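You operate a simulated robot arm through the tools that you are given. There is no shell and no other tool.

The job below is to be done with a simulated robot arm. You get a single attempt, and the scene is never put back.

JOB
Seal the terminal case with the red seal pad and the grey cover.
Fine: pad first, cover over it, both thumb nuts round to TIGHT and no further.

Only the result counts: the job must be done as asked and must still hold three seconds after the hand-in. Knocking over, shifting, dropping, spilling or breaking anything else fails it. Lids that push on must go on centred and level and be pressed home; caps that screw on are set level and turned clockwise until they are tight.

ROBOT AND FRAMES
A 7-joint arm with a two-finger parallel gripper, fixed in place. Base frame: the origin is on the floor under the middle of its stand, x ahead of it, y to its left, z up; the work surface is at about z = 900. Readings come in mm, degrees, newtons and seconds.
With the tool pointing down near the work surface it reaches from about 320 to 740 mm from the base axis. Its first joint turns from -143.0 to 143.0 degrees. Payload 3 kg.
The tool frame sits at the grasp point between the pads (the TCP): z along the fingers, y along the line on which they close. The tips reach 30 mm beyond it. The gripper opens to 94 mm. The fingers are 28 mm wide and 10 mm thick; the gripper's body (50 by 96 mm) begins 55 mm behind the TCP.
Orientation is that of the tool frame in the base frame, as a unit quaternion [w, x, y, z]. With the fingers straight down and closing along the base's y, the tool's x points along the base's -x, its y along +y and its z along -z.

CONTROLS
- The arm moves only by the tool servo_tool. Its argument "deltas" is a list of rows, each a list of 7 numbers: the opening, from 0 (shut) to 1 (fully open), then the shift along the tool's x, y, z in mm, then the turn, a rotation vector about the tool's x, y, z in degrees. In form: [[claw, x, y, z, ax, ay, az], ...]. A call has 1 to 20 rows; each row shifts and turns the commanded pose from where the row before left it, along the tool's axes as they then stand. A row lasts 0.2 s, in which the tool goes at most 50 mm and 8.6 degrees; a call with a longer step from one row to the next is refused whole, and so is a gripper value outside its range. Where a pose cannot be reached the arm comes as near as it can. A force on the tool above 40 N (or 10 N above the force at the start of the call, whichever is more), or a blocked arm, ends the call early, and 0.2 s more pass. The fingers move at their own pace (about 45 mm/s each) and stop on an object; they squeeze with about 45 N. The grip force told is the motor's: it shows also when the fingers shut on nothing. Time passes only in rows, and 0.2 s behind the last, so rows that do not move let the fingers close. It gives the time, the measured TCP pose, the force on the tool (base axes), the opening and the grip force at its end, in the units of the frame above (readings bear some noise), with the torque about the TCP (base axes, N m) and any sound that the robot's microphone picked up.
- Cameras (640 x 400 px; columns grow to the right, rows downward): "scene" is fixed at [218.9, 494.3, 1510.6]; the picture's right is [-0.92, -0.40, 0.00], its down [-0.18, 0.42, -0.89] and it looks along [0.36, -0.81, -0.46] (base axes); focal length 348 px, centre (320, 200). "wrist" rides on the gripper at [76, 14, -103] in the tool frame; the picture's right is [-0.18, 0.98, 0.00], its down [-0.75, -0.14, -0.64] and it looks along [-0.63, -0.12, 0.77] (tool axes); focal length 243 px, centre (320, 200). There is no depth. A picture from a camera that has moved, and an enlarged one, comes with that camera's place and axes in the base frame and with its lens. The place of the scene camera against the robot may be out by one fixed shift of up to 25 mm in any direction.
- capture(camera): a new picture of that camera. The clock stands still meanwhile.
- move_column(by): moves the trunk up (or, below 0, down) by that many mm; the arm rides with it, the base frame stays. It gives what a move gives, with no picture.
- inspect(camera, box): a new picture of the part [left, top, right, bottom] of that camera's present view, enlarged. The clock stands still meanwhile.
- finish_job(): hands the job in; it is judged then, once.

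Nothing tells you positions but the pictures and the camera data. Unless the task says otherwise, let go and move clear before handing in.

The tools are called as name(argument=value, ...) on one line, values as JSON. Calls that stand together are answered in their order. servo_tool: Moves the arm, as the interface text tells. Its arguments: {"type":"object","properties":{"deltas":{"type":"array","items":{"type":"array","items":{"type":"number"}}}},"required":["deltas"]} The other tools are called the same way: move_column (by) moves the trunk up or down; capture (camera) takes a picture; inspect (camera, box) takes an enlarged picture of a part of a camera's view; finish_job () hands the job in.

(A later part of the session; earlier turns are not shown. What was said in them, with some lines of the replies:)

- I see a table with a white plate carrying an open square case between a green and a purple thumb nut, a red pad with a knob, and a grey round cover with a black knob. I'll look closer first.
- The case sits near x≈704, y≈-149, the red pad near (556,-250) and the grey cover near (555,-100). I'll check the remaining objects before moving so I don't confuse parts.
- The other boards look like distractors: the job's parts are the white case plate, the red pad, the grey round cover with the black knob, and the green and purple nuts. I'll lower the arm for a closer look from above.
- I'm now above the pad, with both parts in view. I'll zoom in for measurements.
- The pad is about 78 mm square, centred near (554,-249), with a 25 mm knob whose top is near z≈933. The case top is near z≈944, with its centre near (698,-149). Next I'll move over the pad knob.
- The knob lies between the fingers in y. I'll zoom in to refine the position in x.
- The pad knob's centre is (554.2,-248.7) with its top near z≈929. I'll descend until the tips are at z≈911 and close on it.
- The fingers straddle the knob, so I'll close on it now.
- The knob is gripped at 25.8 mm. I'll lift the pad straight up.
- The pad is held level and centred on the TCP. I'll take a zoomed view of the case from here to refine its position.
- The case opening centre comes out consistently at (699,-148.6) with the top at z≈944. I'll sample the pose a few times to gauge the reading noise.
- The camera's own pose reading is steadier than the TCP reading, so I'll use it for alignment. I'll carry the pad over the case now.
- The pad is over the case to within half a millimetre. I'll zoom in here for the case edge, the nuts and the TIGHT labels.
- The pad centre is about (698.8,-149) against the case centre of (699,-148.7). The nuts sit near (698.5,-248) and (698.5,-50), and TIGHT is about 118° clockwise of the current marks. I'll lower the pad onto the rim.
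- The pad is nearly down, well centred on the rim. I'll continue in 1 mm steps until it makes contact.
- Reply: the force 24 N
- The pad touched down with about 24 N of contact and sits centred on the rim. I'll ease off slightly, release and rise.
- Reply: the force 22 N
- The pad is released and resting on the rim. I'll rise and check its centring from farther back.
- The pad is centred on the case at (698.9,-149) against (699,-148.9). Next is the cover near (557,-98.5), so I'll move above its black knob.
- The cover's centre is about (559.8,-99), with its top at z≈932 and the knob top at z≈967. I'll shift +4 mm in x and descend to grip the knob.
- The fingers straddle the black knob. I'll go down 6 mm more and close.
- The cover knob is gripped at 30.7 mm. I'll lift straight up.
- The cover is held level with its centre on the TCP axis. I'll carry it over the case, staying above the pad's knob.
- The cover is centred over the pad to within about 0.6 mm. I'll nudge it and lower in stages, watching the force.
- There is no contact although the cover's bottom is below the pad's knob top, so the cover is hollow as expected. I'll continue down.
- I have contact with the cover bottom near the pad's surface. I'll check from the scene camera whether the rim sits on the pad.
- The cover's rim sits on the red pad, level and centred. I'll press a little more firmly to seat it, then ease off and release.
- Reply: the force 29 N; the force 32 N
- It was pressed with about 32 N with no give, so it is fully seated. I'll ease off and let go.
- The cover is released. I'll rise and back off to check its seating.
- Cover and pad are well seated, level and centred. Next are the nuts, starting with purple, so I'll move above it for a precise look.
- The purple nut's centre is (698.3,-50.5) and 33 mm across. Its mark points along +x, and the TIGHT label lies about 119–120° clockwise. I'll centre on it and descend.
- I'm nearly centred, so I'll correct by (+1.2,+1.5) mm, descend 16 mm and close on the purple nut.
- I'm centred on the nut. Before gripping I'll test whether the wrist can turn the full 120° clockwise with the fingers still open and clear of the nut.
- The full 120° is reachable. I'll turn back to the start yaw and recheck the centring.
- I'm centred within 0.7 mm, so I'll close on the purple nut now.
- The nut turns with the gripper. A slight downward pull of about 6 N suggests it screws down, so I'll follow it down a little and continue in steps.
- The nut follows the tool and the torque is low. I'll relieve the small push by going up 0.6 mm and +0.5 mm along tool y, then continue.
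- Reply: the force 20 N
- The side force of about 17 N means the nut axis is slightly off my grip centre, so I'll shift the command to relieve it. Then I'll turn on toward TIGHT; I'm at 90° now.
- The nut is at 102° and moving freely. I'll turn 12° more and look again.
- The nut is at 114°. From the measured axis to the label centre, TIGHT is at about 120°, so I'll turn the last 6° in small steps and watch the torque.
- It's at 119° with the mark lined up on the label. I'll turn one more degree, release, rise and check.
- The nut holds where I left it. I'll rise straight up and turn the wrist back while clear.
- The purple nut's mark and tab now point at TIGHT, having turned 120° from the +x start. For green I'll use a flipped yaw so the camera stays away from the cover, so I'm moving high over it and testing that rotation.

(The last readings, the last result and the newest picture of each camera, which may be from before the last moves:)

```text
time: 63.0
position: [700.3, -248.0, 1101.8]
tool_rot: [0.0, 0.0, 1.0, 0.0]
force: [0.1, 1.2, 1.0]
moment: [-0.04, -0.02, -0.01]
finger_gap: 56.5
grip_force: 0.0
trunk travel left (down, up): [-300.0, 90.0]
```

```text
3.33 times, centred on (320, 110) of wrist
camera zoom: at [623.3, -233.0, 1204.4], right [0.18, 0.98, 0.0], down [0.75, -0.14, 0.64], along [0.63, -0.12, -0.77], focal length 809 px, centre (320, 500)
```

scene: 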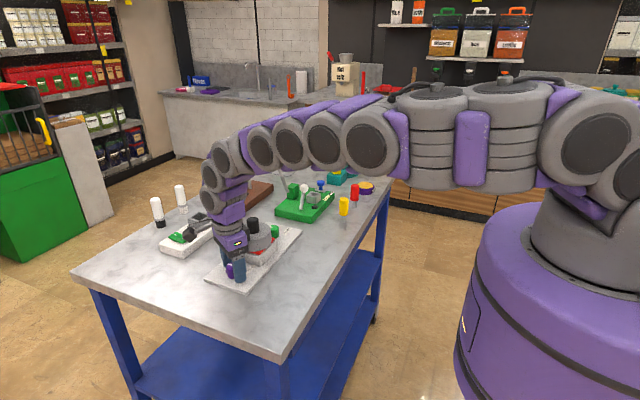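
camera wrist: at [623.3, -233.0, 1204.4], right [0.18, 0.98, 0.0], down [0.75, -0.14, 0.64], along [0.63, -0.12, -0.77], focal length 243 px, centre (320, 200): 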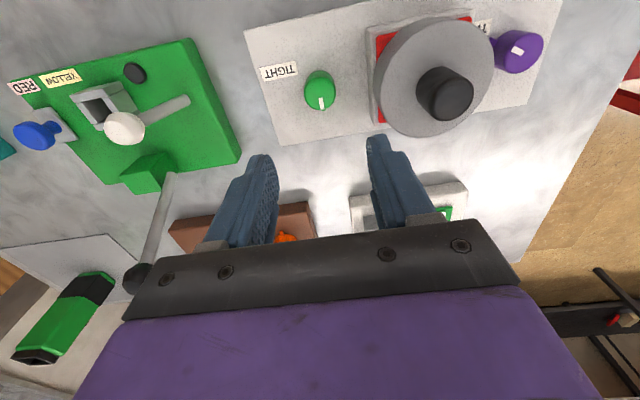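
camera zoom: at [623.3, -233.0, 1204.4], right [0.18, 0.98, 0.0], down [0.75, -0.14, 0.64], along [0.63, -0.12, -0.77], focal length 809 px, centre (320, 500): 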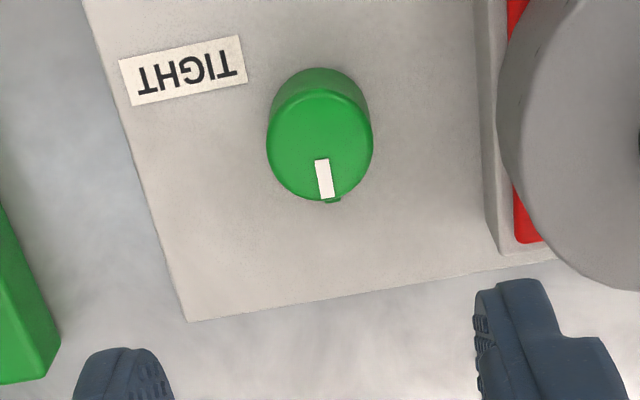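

The green nut's axis is at about (699.7,-247.2) with its mark along +x, and TIGHT is also 120° clockwise. The levers are far enough away, so I'll test the -148° yaw up here.

servo_tool(deltas=[[0.65, 0, 0, 0, 0, 0, -8], [0.65, 0, 0, 0, 0, 0, -8], [0.65, 0, 0, 0, 0, 0, -8], [0.65, 0, 0, 0, 0, 0, -8], [0.65, 0, 0, 0, 0, 0, -8], [0.65, 0, 0, 0, 0, 0, -8], [0.65, 0, 0, 0, 0, 0, -8], [0.65, 0, 0, 0, 0, 0, -8], [0.65, 0, 0, 0, 0, 0, -8], [0.65, 0, 0, 0, 0, 0, -8], [0.65, 0, 0, 0, 0, 0, -8], [0.65, 0, 0, 0, 0, 0, -8], [0.65, 0, 0, 0, 0, 0, -8], [0.65, 0, 0, 0, 0, 0, -8], [0.65, 0, 0, 0, 0, 0, -8], [0.65, 0, 0, 0, 0, 0, -8], [0.65, 0, 0, 0, 0, 0, -8], [0.65, 0, 0, 0, 0, 0, -8], [0.65, 0, 0, 0, 0, 0, -4], [0.65, 0, 0, 0, 0, 0, 0]])

capture(camera="wrist")

capture(camera="scene")

```text
time: 67.2
position: [701.0, -249.3, 1101.2]
tool_rot: [0.0, 0.962, -0.274, 0.0]
force: [0.0, 0.2, -0.1]
moment: [0.04, 0.04, -0.01]
finger_gap: 61.3
grip_force: 0.1
trunk travel left (down, up): [-300.0, 90.0]
```

```text
taken
camera wrist: at [758.2, -299.7, 1202.6], right [-0.68, -0.74, 0.0], down [-0.56, 0.52, 0.64], along [-0.47, 0.43, -0.77], focal length 243 px, centre (320, 200)
```

wrist: 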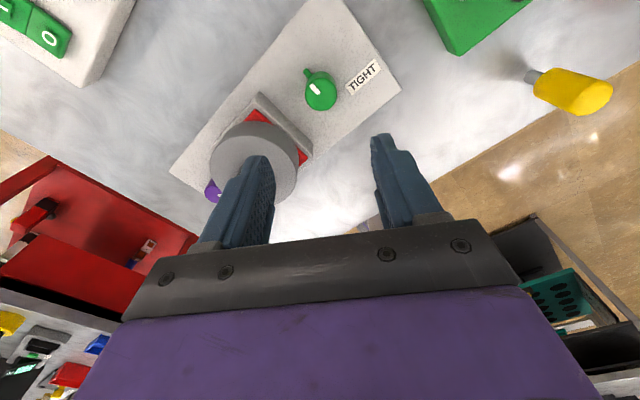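

```text
taken
```

scene: 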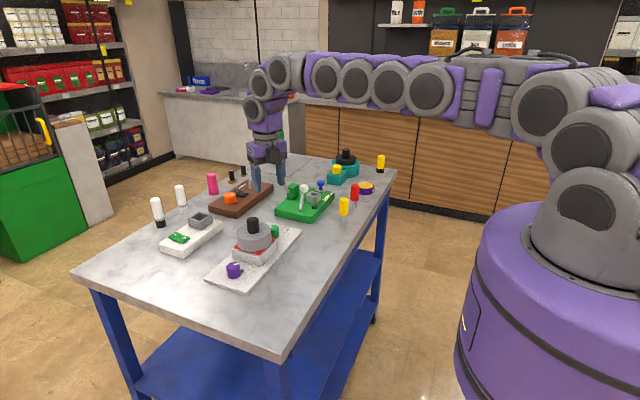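

The yaw is reachable. I'll check the nut's position from this new viewpoint.

inspect(camera="wrist", box=[250, 40, 410, 160])

```text
3.33 times, centred on (330, 100) of wrist
camera zoom: at [758.2, -299.7, 1202.6], right [-0.68, -0.74, 0.0], down [-0.56, 0.52, 0.64], along [-0.47, 0.43, -0.77], focal length 809 px, centre (287, 533)
```

zoom: 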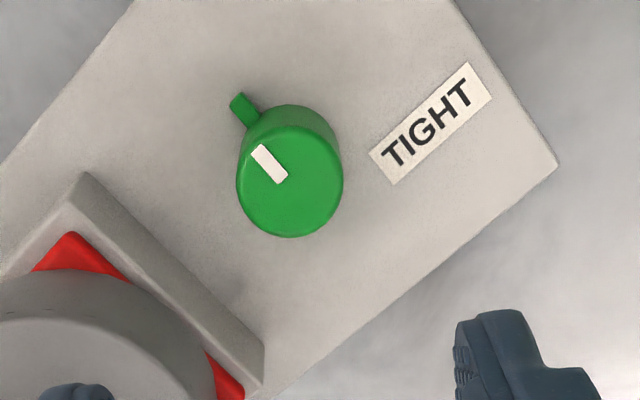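

Averaging opposite views puts the green nut's axis at (699.8,-247.4). I'll shift slightly and descend toward it.

servo_tool(deltas=[[0.65, -0.7, 0.1, 10, 0, 0, 0], [0.65, 0, 0, 30, 0, 0, 0], [0.65, 0, 0, 30, 0, 0, 0], [0.65, 0, 0, 30, 0, 0, 0], [0.65, 0, 0, 25, 0, 0, 0], [0.65, 0, 0, 10, 0, 0, 0], [0.65, 0, 0, 0, 0, 0, 0], [0.65, 0, 0, 0, 0, 0, 0]])

capture(camera="wrist")

inspect(camera="wrist", box=[240, 80, 400, 200])

inspect(camera="scene", box=[210, 150, 340, 290])

```text
time: 69.0
position: [701.4, -248.5, 964.4]
tool_rot: [0.0, 0.961, -0.275, 0.0]
force: [-0.1, 0.2, 0.4]
moment: [-0.01, 0.02, -0.02]
finger_gap: 61.2
grip_force: 0.0
trunk travel left (down, up): [-300.0, 90.0]
```

```text
taken
camera wrist: at [758.1, -299.8, 1066.7], right [-0.68, -0.74, 0.0], down [-0.56, 0.52, 0.64], along [-0.47, 0.44, -0.77], focal length 243 px, centre (320, 200)
```

wrist: 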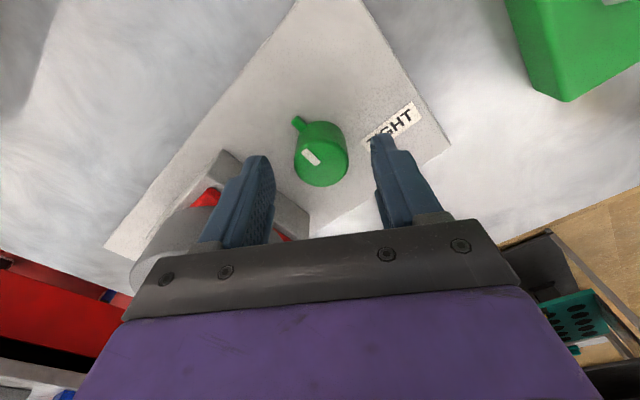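

```text
3.33 times, centred on (320, 140) of wrist
camera zoom: at [758.1, -299.8, 1066.7], right [-0.68, -0.74, 0.0], down [-0.56, 0.52, 0.64], along [-0.47, 0.44, -0.77], focal length 809 px, centre (320, 400)
```

zoom: 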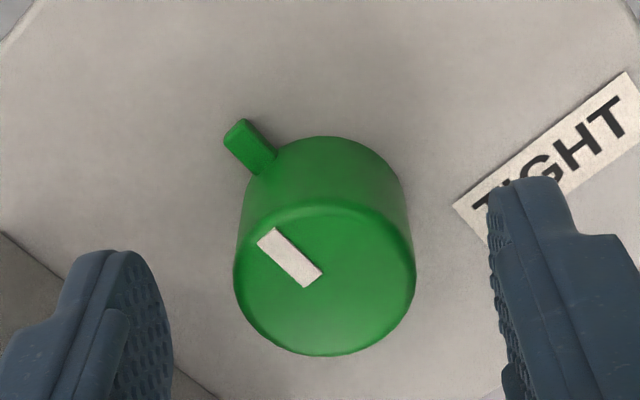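

```text
2.86 times, centred on (275, 220) of scene
camera zoom: at [218.9, 494.3, 1510.6], right [-0.92, -0.4, 0.0], down [-0.18, 0.42, -0.89], along [0.36, -0.81, -0.46], focal length 996 px, centre (449, 143)
```

zoom: 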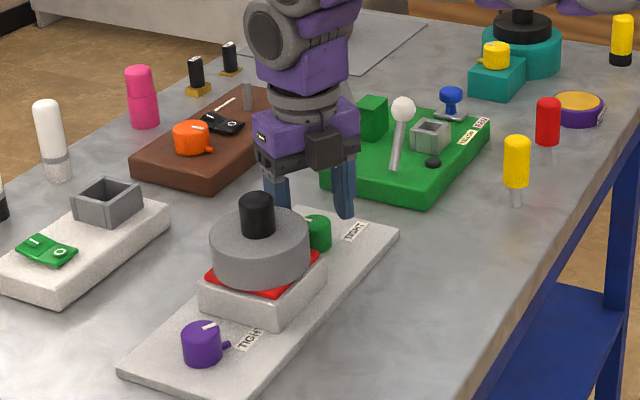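

I'm nearly aligned, so I'll descend the last 18 mm around the green nut.

servo_tool(deltas=[[0.65, -0.4, 0.1, 6, 0, 0, 0], [0.65, 0, 0, 7, 0, 0, 0], [0.65, 0, 0, 5, 0, 0, 0], [0.65, 0, 0, 0, 0, 0, 0], [0.65, 0, 0, 0, 0, 0, 0]])

inspect(camera="wrist", box=[240, 90, 400, 210])

```text
time: 70.2
position: [701.2, -248.5, 947.6]
tool_rot: [0.0, 0.961, -0.276, 0.0]
force: [-0.1, -0.1, -0.1]
moment: [-0.01, 0.04, 0.01]
finger_gap: 61.3
grip_force: 0.1
trunk travel left (down, up): [-300.0, 90.0]
```

```text
3.33 times, centred on (320, 150) of wrist
camera zoom: at [758.1, -299.7, 1049.0], right [-0.68, -0.74, 0.0], down [-0.56, 0.52, 0.64], along [-0.47, 0.43, -0.77], focal length 809 px, centre (320, 367)
```

zoom: 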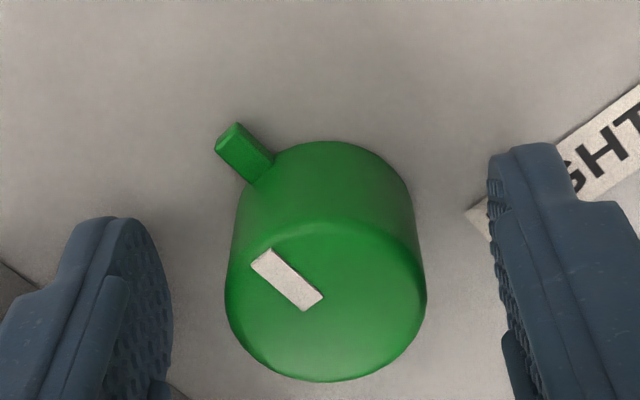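

The nut is centred between the fingers with the tab clear. I'll close and start turning clockwise.

servo_tool(deltas=[[0.65, -0.5, 0, 0, 0, 0, 0], [0, 0, 0, 0, 0, 0, 0], [0, 0, 0, 0, 0, 0, 0], [0, 0, 0, 0, 0, 0, 0], [0, 0, 0, 0, 0, 0, 0]])

servo_tool(deltas=[[0, 0, 0, 0, 0, 0, 6], [0, 0, 0, 0, 0, 0, 6], [0, 0, 0, 0, 0, 0, 0]])

inspect(camera="wrist", box=[240, 90, 400, 210])

```text
time: 71.4
position: [700.6, -248.8, 946.8]
tool_rot: [0.0, 0.961, -0.275, 0.0]
force: [-2.3, -1.4, -1.8]
moment: [-0.75, -0.11, -0.05]
finger_gap: 33.4
grip_force: 44.4
trunk travel left (down, up): [-300.0, 90.0]
```

```text
time: 72.2
position: [700.4, -248.5, 946.7]
tool_rot: [0.0, 0.927, -0.375, -0.002]
force: [-4.2, -3.2, -9.6]
moment: [-1.28, -0.52, 0.02]
finger_gap: 33.6
grip_force: 45.0
trunk travel left (down, up): [-300.0, 90.0]
```

```text
3.33 times, centred on (320, 150) of wrist
camera zoom: at [744.7, -310.6, 1049.0], right [-0.82, -0.58, 0.0], down [-0.44, 0.62, 0.64], along [-0.37, 0.52, -0.77], focal length 809 px, centre (320, 367)
```

zoom: 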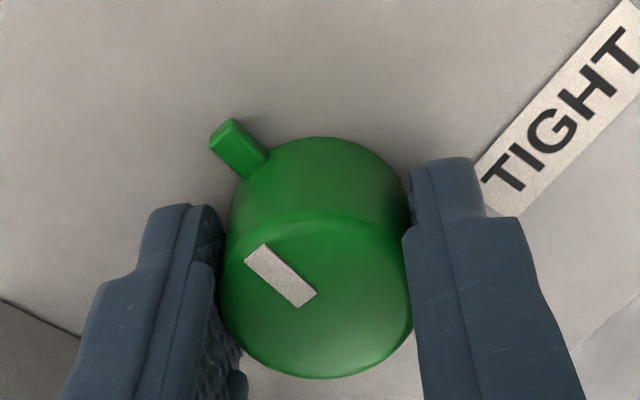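

The green nut turns with the tool. I'll follow the slight downward pull and continue.

servo_tool(deltas=[[0, 0, 0, 0.5, 0, 0, 6], [0, 0, 0, 0, 0, 0, 6], [0, 0, 0, 0, 0, 0, 6], [0, 0, 0, 0, 0, 0, 0]])

servo_tool(deltas=[[0, 0, 0, 0, 0, 0, 6], [0, 0, 0, 0, 0, 0, 6], [0, 0, 0, 0, 0, 0, 6], [0, 0, 0, 0, 0, 0, 0]])

inspect(camera="wrist", box=[240, 90, 400, 210])

```text
time: 73.2
position: [699.4, -248.0, 947.9]
tool_rot: [0.0, 0.857, -0.516, 0.0]
force: [2.3, -2.5, -6.1]
moment: [0.78, -0.81, 0.04]
finger_gap: 33.4
grip_force: 44.8
trunk travel left (down, up): [-300.0, 90.0]
```

```text
time: 74.2
position: [700.4, -249.0, 945.7]
tool_rot: [0.0, 0.765, -0.643, -0.001]
force: [3.9, -4.7, 0.7]
moment: [0.62, 0.71, -0.02]
finger_gap: 33.3
grip_force: 44.9
trunk travel left (down, up): [-300.0, 90.0]
```

```text
3.33 times, centred on (320, 150) of wrist
camera zoom: at [698.8, -324.9, 1049.2], right [-1.0, 0.01, 0.0], down [0.01, 0.77, 0.64], along [0.01, 0.64, -0.77], focal length 809 px, centre (320, 367)
```

zoom: 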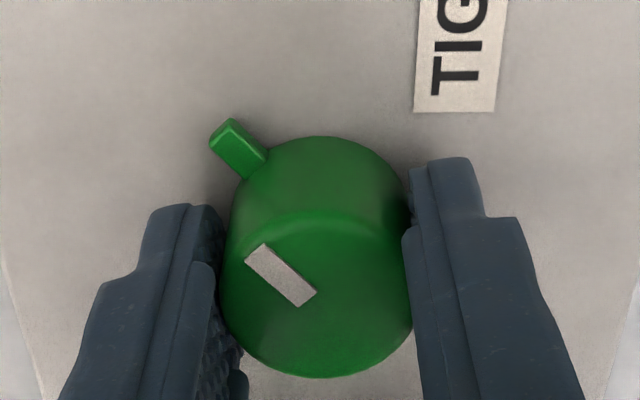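

I've turned 48° with low forces and will keep going.

servo_tool(deltas=[[0, 0, 0, 0, 0, 0, 6], [0, 0, 0, 0, 0, 0, 6], [0, 0, 0, 0, 0, 0, 6], [0, 0, 0, 0, 0, 0, 0]])

servo_tool(deltas=[[0, 0, 0, 0, 0, 0, 6], [0, 0, 0, 0, 0, 0, 6], [0, 0, 0, 0, 0, 0, 6], [0, 0, 0, 0, 0, 0, 0]])

inspect(camera="wrist", box=[240, 90, 400, 210])

inspect(camera="scene", box=[210, 150, 340, 290])

```text
time: 75.2
position: [700.5, -247.3, 947.0]
tool_rot: [0.0, -0.655, 0.755, 0.0]
force: [7.1, -7.0, 1.0]
moment: [-0.76, 0.39, -0.01]
finger_gap: 33.2
grip_force: 45.2
trunk travel left (down, up): [-300.0, 90.0]
```

```text
time: 76.2
position: [700.3, -248.2, 947.5]
tool_rot: [0.001, -0.529, 0.849, 0.001]
force: [11.9, -9.9, 1.4]
moment: [-0.86, 0.47, 0.01]
finger_gap: 33.4
grip_force: 45.5
trunk travel left (down, up): [-300.0, 90.0]
```

```text
3.33 times, centred on (320, 150) of wrist
camera zoom: at [653.3, -309.5, 1049.2], right [-0.8, 0.6, 0.0], down [0.46, 0.61, 0.64], along [0.38, 0.52, -0.77], focal length 809 px, centre (320, 367)
```

zoom: 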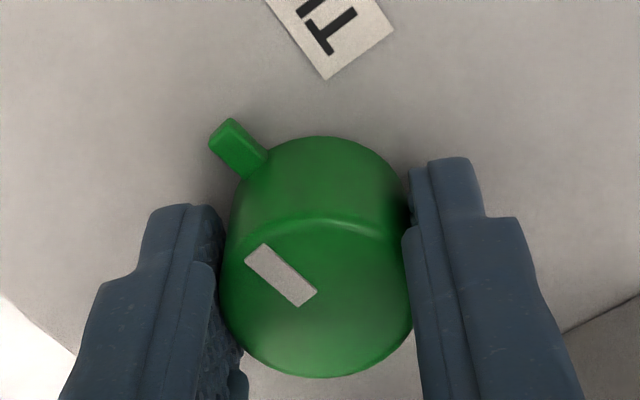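

```text
2.86 times, centred on (275, 220) of scene
camera zoom: at [218.9, 494.3, 1510.6], right [-0.92, -0.4, 0.0], down [-0.18, 0.42, -0.89], along [0.36, -0.81, -0.46], focal length 996 px, centre (449, 143)
```

zoom: 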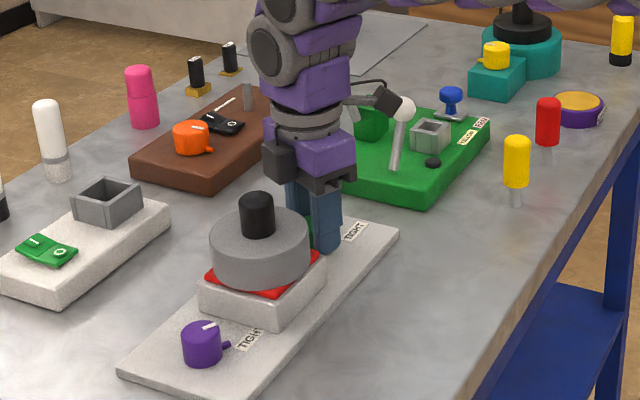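

I'm at 84° with the side force building, so I'll relieve it along tool y and continue to about 108°.

servo_tool(deltas=[[0, 0.3, -1.2, 0, 0, 0, 0], [0, 0, 0, 0, 0, 0, 6], [0, 0, 0, 0, 0, 0, 6], [0, 0, 0, 0, 0, 0, 0]])

servo_tool(deltas=[[0, 0, -0.3, 0, 0, 0, 6], [0, 0, 0, 0, 0, 0, 6], [0, 0, 0, 0, 0, 0, 0]])

inspect(camera="wrist", box=[240, 50, 400, 210])

```text
time: 77.2
position: [700.5, -247.9, 947.4]
tool_rot: [0.0, -0.437, 0.899, 0.001]
force: [2.5, -4.8, -0.5]
moment: [0.37, -0.94, -0.04]
finger_gap: 33.2
grip_force: 45.0
trunk travel left (down, up): [-300.0, 90.0]
```

```text
time: 78.0
position: [700.6, -248.3, 947.2]
tool_rot: [-0.001, -0.343, 0.94, 0.0]
force: [-9.7, -1.2, 2.8]
moment: [-0.54, -0.14, 0.02]
finger_gap: 33.3
grip_force: 45.3
trunk travel left (down, up): [-300.0, 90.0]
```

```text
2.50 times, centred on (320, 130) of wrist
camera zoom: at [632.2, -285.3, 1049.3], right [-0.49, 0.87, 0.0], down [0.67, 0.38, 0.64], along [0.56, 0.32, -0.77], focal length 606 px, centre (320, 375)
```

zoom: 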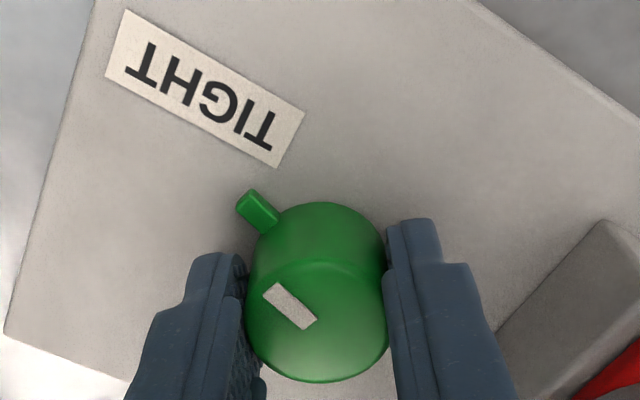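

It's at 108°. I'll turn the last 12° in small steps, relieving the side load as I go.

servo_tool(deltas=[[0, 0.6, 0.5, 0, 0, 0, 3], [0, 0, 0, 0, 0, 0, 3], [0, 0, 0, 0, 0, 0, 0]])

servo_tool(deltas=[[0, 0, 0, 0, 0, 0, 2], [0, 0, 0, 0, 0, 0, 2], [0, 0, 0, 0, 0, 0, 0]])

inspect(camera="wrist", box=[240, 50, 400, 210])

```text
time: 78.8
position: [700.4, -247.0, 947.0]
tool_rot: [0.0, -0.293, 0.956, 0.001]
force: [-6.9, 1.3, -7.1]
moment: [-0.51, -0.7, 0.0]
finger_gap: 33.4
grip_force: 45.2
trunk travel left (down, up): [-300.0, 90.0]
```

```text
time: 79.6
position: [699.6, -247.9, 948.3]
tool_rot: [0.0, -0.259, 0.966, 0.0]
force: [-6.2, 3.0, -4.7]
moment: [-0.45, -0.02, -0.03]
finger_gap: 33.4
grip_force: 45.5
trunk travel left (down, up): [-300.0, 90.0]
```

```text
2.50 times, centred on (320, 130) of wrist
camera zoom: at [626.6, -273.0, 1049.3], right [-0.33, 0.94, 0.0], down [0.72, 0.25, 0.64], along [0.61, 0.21, -0.77], focal length 606 px, centre (320, 375)
```

zoom: 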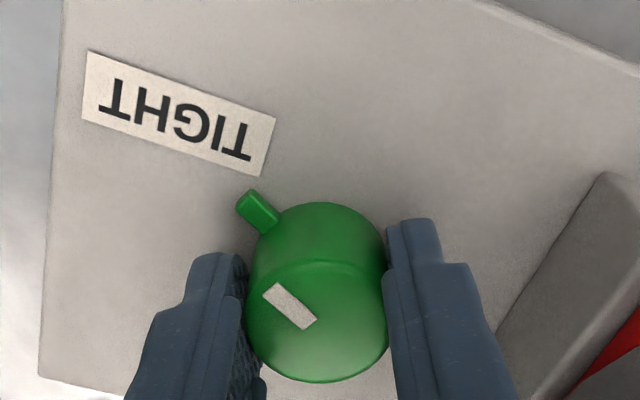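

I'm at 118°, so I'll turn the final 2° and then release.

servo_tool(deltas=[[0, 0.3, 0.2, 0.3, 0, 0, 1], [0, 0, 0, 0, 0, 0, 1], [0, 0, 0, 0, 0, 0, 0]])

servo_tool(deltas=[[0.6, 0, 0, 0, 0, 0, 0], [0.6, 0, 0, 0, 0, 0, 0], [0.6, 0, 0, 0, 0, 0, 0], [0.6, 0, 0, 0, 0, 0, 0]])

inspect(camera="wrist", box=[240, 50, 400, 210])

```text
time: 80.4
position: [699.7, -247.5, 946.8]
tool_rot: [0.001, -0.242, 0.97, 0.0]
force: [3.5, -0.1, 4.9]
moment: [0.07, 1.12, -0.02]
finger_gap: 33.4
grip_force: 45.0
trunk travel left (down, up): [-300.0, 90.0]
```

```text
time: 81.4
position: [699.3, -247.7, 945.5]
tool_rot: [0.0, -0.242, 0.97, 0.0]
force: [0.6, 0.2, 0.3]
moment: [-0.03, 0.02, -0.03]
finger_gap: 56.6
grip_force: 0.0
trunk travel left (down, up): [-300.0, 90.0]
```

```text
2.50 times, centred on (320, 130) of wrist
camera zoom: at [625.0, -270.8, 1048.5], right [-0.3, 0.95, 0.0], down [0.73, 0.23, 0.64], along [0.61, 0.19, -0.77], focal length 606 px, centre (320, 375)
```

zoom: 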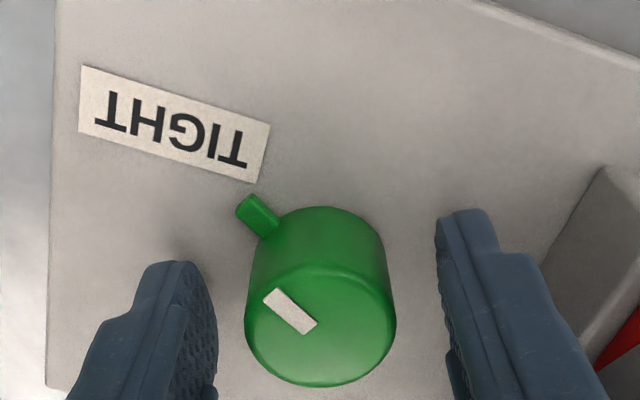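

Green is released with its tab pointing at the label. I'll rise clear, return the yaw and check everything.

servo_tool(deltas=[[0.6, 0, 0, -10, 0, 0, 0], [0.6, 0, 0, -25, 0, 0, 0], [0.6, 0, 0, -30, 0, 0, 0], [0.6, 0, 0, -30, 0, 0, 0], [0.6, 0, 0, -30, 0, 0, 0], [0.6, 0, 0, -10, 0, 0, 7], [0.6, 0, 0, 0, 0, 0, 7], [0.6, 0, 0, 0, 0, 0, 7], [0.6, 0, 0, 0, 0, 0, 7], [0.6, 0, 0, 0, 0, 0, 0]])

capture(camera="wrist")

inspect(camera="wrist", box=[240, 50, 400, 150])

inspect(camera="scene", box=[200, 200, 310, 295])

```text
time: 83.6
position: [699.9, -248.2, 1080.9]
tool_rot: [0.0, 0.001, 1.0, 0.001]
force: [0.9, -1.7, 0.7]
moment: [-0.01, -0.04, 0.01]
finger_gap: 56.6
grip_force: 0.1
trunk travel left (down, up): [-300.0, 90.0]
```

```text
taken
camera wrist: at [623.5, -232.5, 1183.6], right [0.19, 0.98, 0.0], down [0.75, -0.14, 0.64], along [0.63, -0.12, -0.77], focal length 243 px, centre (320, 200)
```

wrist: 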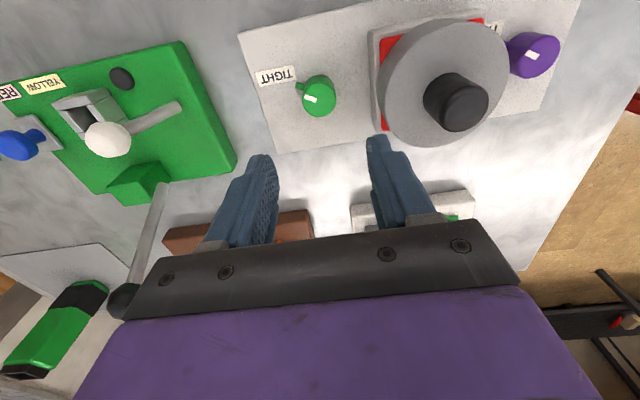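

```text
4.00 times, centred on (320, 100) of wrist
camera zoom: at [623.5, -232.5, 1183.6], right [0.19, 0.98, 0.0], down [0.75, -0.14, 0.64], along [0.63, -0.12, -0.77], focal length 970 px, centre (320, 600)
```

zoom: 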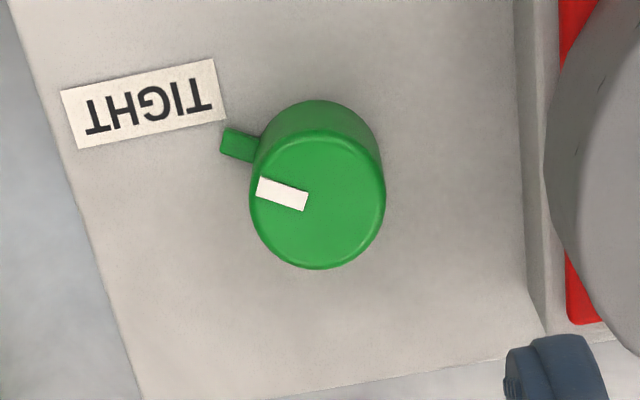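

```text
4.21 times, centred on (255, 248) of scene
camera zoom: at [218.9, 494.3, 1510.6], right [-0.92, -0.4, 0.0], down [-0.18, 0.42, -0.89], along [0.36, -0.81, -0.46], focal length 1467 px, centre (594, 0)
```

zoom: 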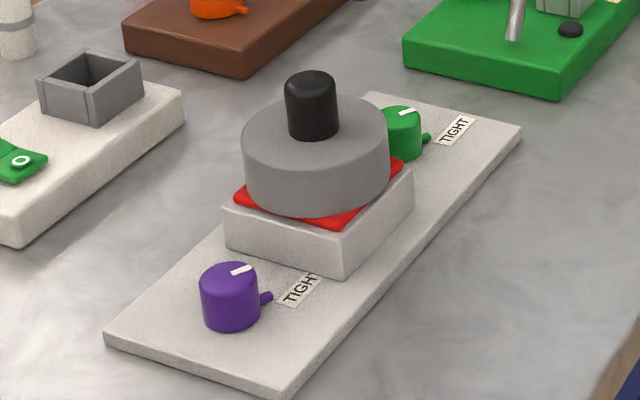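

Both nuts look right. I'll zoom hard on each mark and label to verify the angles precisely.

inspect(camera="wrist", box=[290, 70, 345, 120])

inspect(camera="wrist", box=[500, 25, 570, 85])

inspect(camera="wrist", box=[250, 55, 345, 125])

```text
8.00 times, centred on (318, 95) of wrist
camera zoom: at [623.5, -232.5, 1183.6], right [0.19, 0.98, 0.0], down [0.75, -0.14, 0.64], along [0.63, -0.12, -0.77], focal length 1941 px, centre (340, 1040)
```

zoom: 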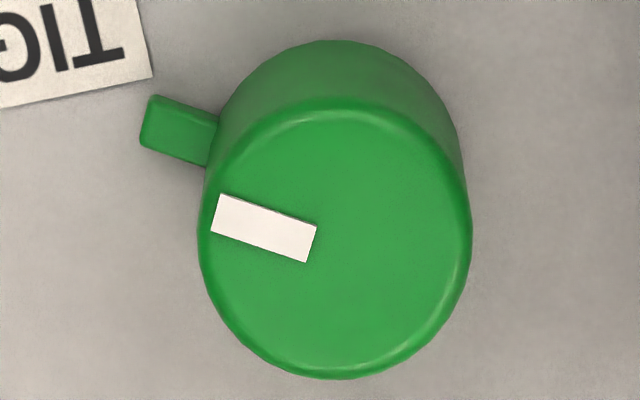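

```text
6.67 times, centred on (535, 55) of wrist
camera zoom: at [623.5, -232.5, 1183.6], right [0.19, 0.98, 0.0], down [0.75, -0.14, 0.64], along [0.63, -0.12, -0.77], focal length 1618 px, centre (-1113, 1167)
```

zoom: 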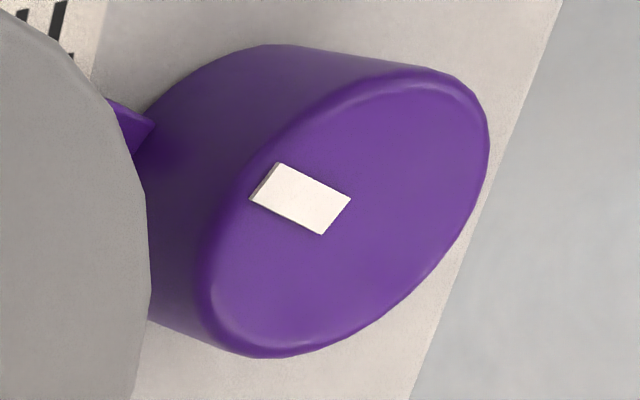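

```text
5.71 times, centred on (298, 90) of wrist
camera zoom: at [623.5, -232.5, 1183.6], right [0.19, 0.98, 0.0], down [0.75, -0.14, 0.64], along [0.63, -0.12, -0.77], focal length 1386 px, centre (449, 829)
```

zoom: 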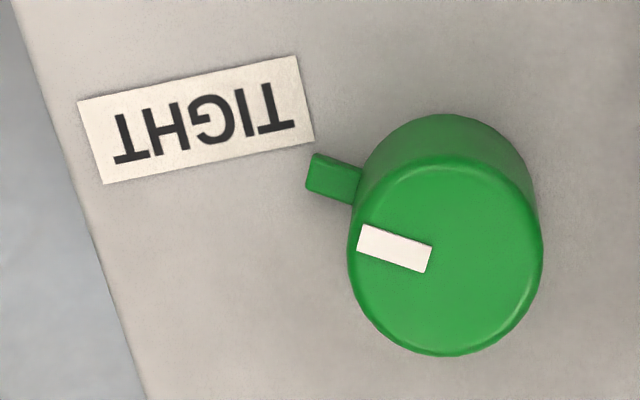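

Green's mark measures -118.5° and purple's about -120°, against label directions near -120°. I'll retreat and make a last check that everything holds still.

servo_tool(deltas=[[0.6, 0, 0, -35, 0, 0, 0], [0.6, 15, 0, -40, 0, 0, 0], [0.6, 35, 10, -25, 0, 0, 0], [0.6, 40, 15, -20, 0, 0, 0], [0.6, 40, 15, 0, 0, 0, 0], [0.6, 20, 15, 0, 0, 0, 0], [0.6, 0, 0, 0, 0, 0, 0], [0.6, 0, 0, 0, 0, 0, 0]])

capture(camera="wrist")

capture(camera="scene")

inspect(camera="scene", box=[200, 200, 310, 295])

inspect(camera="wrist", box=[200, 100, 420, 240])

```text
time: 85.4
position: [549.1, -192.6, 1202.1]
tool_rot: [0.0, 0.001, 1.0, -0.001]
force: [-0.4, -0.4, -1.2]
moment: [-0.01, -0.02, 0.01]
finger_gap: 56.1
grip_force: 0.1
trunk travel left (down, up): [-300.0, 90.0]
```

```text
taken
camera wrist: at [472.7, -177.1, 1303.8], right [0.18, 0.98, 0.0], down [0.75, -0.14, 0.64], along [0.63, -0.12, -0.77], focal length 243 px, centre (320, 200)
```

wrist: 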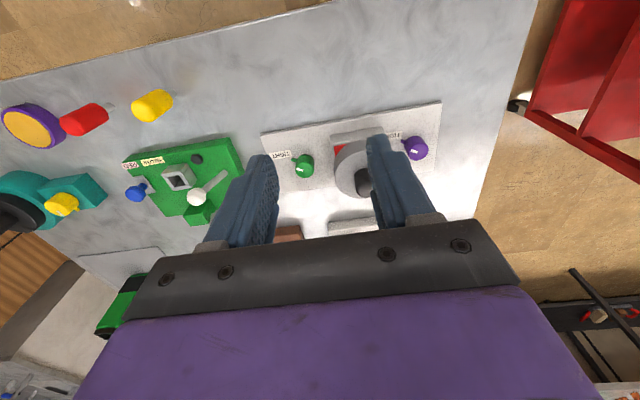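

```text
taken
```

scene: 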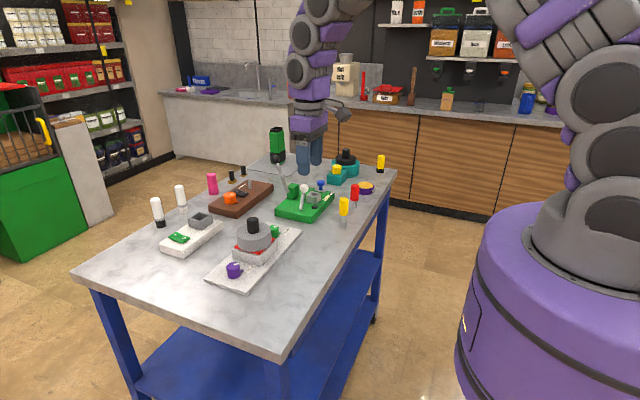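

```text
4.21 times, centred on (255, 248) of scene
camera zoom: at [218.9, 494.3, 1510.6], right [-0.92, -0.4, 0.0], down [-0.18, 0.42, -0.89], along [0.36, -0.81, -0.46], focal length 1467 px, centre (594, 0)
```

zoom: 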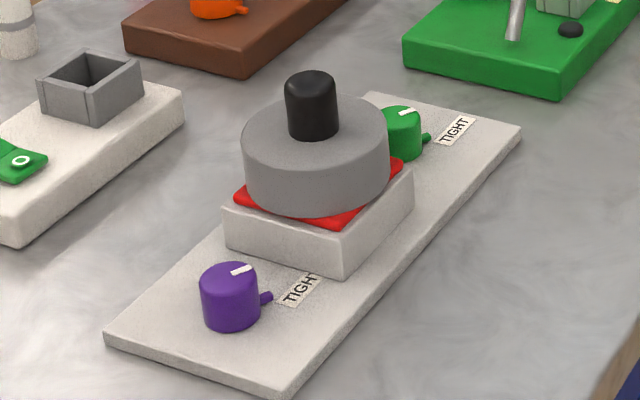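

```text
2.86 times, centred on (310, 170) of wrist
camera zoom: at [472.7, -177.1, 1303.8], right [0.18, 0.98, 0.0], down [0.75, -0.14, 0.64], along [0.63, -0.12, -0.77], focal length 693 px, centre (349, 286)
```

zoom: 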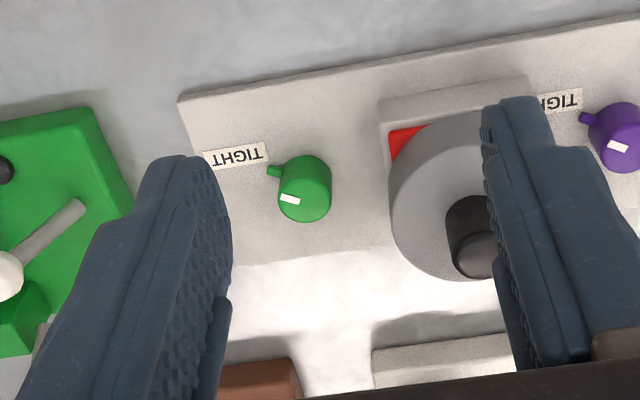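

The pad is centred on the case and the cover sits level on it. Both nuts point at TIGHT, nothing else has moved, and the arm is clear, so I'm handing in the job.

finish_job()

```text
The job is handed in.
```

The terminal case is sealed and I've handed the job in; no verdict came back.

- **Pad:** the red pad lies flat on the case rim, centred to within about 0.2 mm by the camera measurements.
- **Cover:** the grey cover sits level over the pad. I pressed it down with about 32 N and it had no give left.
- **Nuts:** I turned both thumb nuts 120° clockwise. The purple mark measures about -120° and the green about -118.5°, against TIGHT labels at about -120°. Neither nut showed a stop or a rise in torque, so I set them by eye to the labels.

Nothing else on the table appeared to move in the last pictures, and the arm was released and clear before hand-in.
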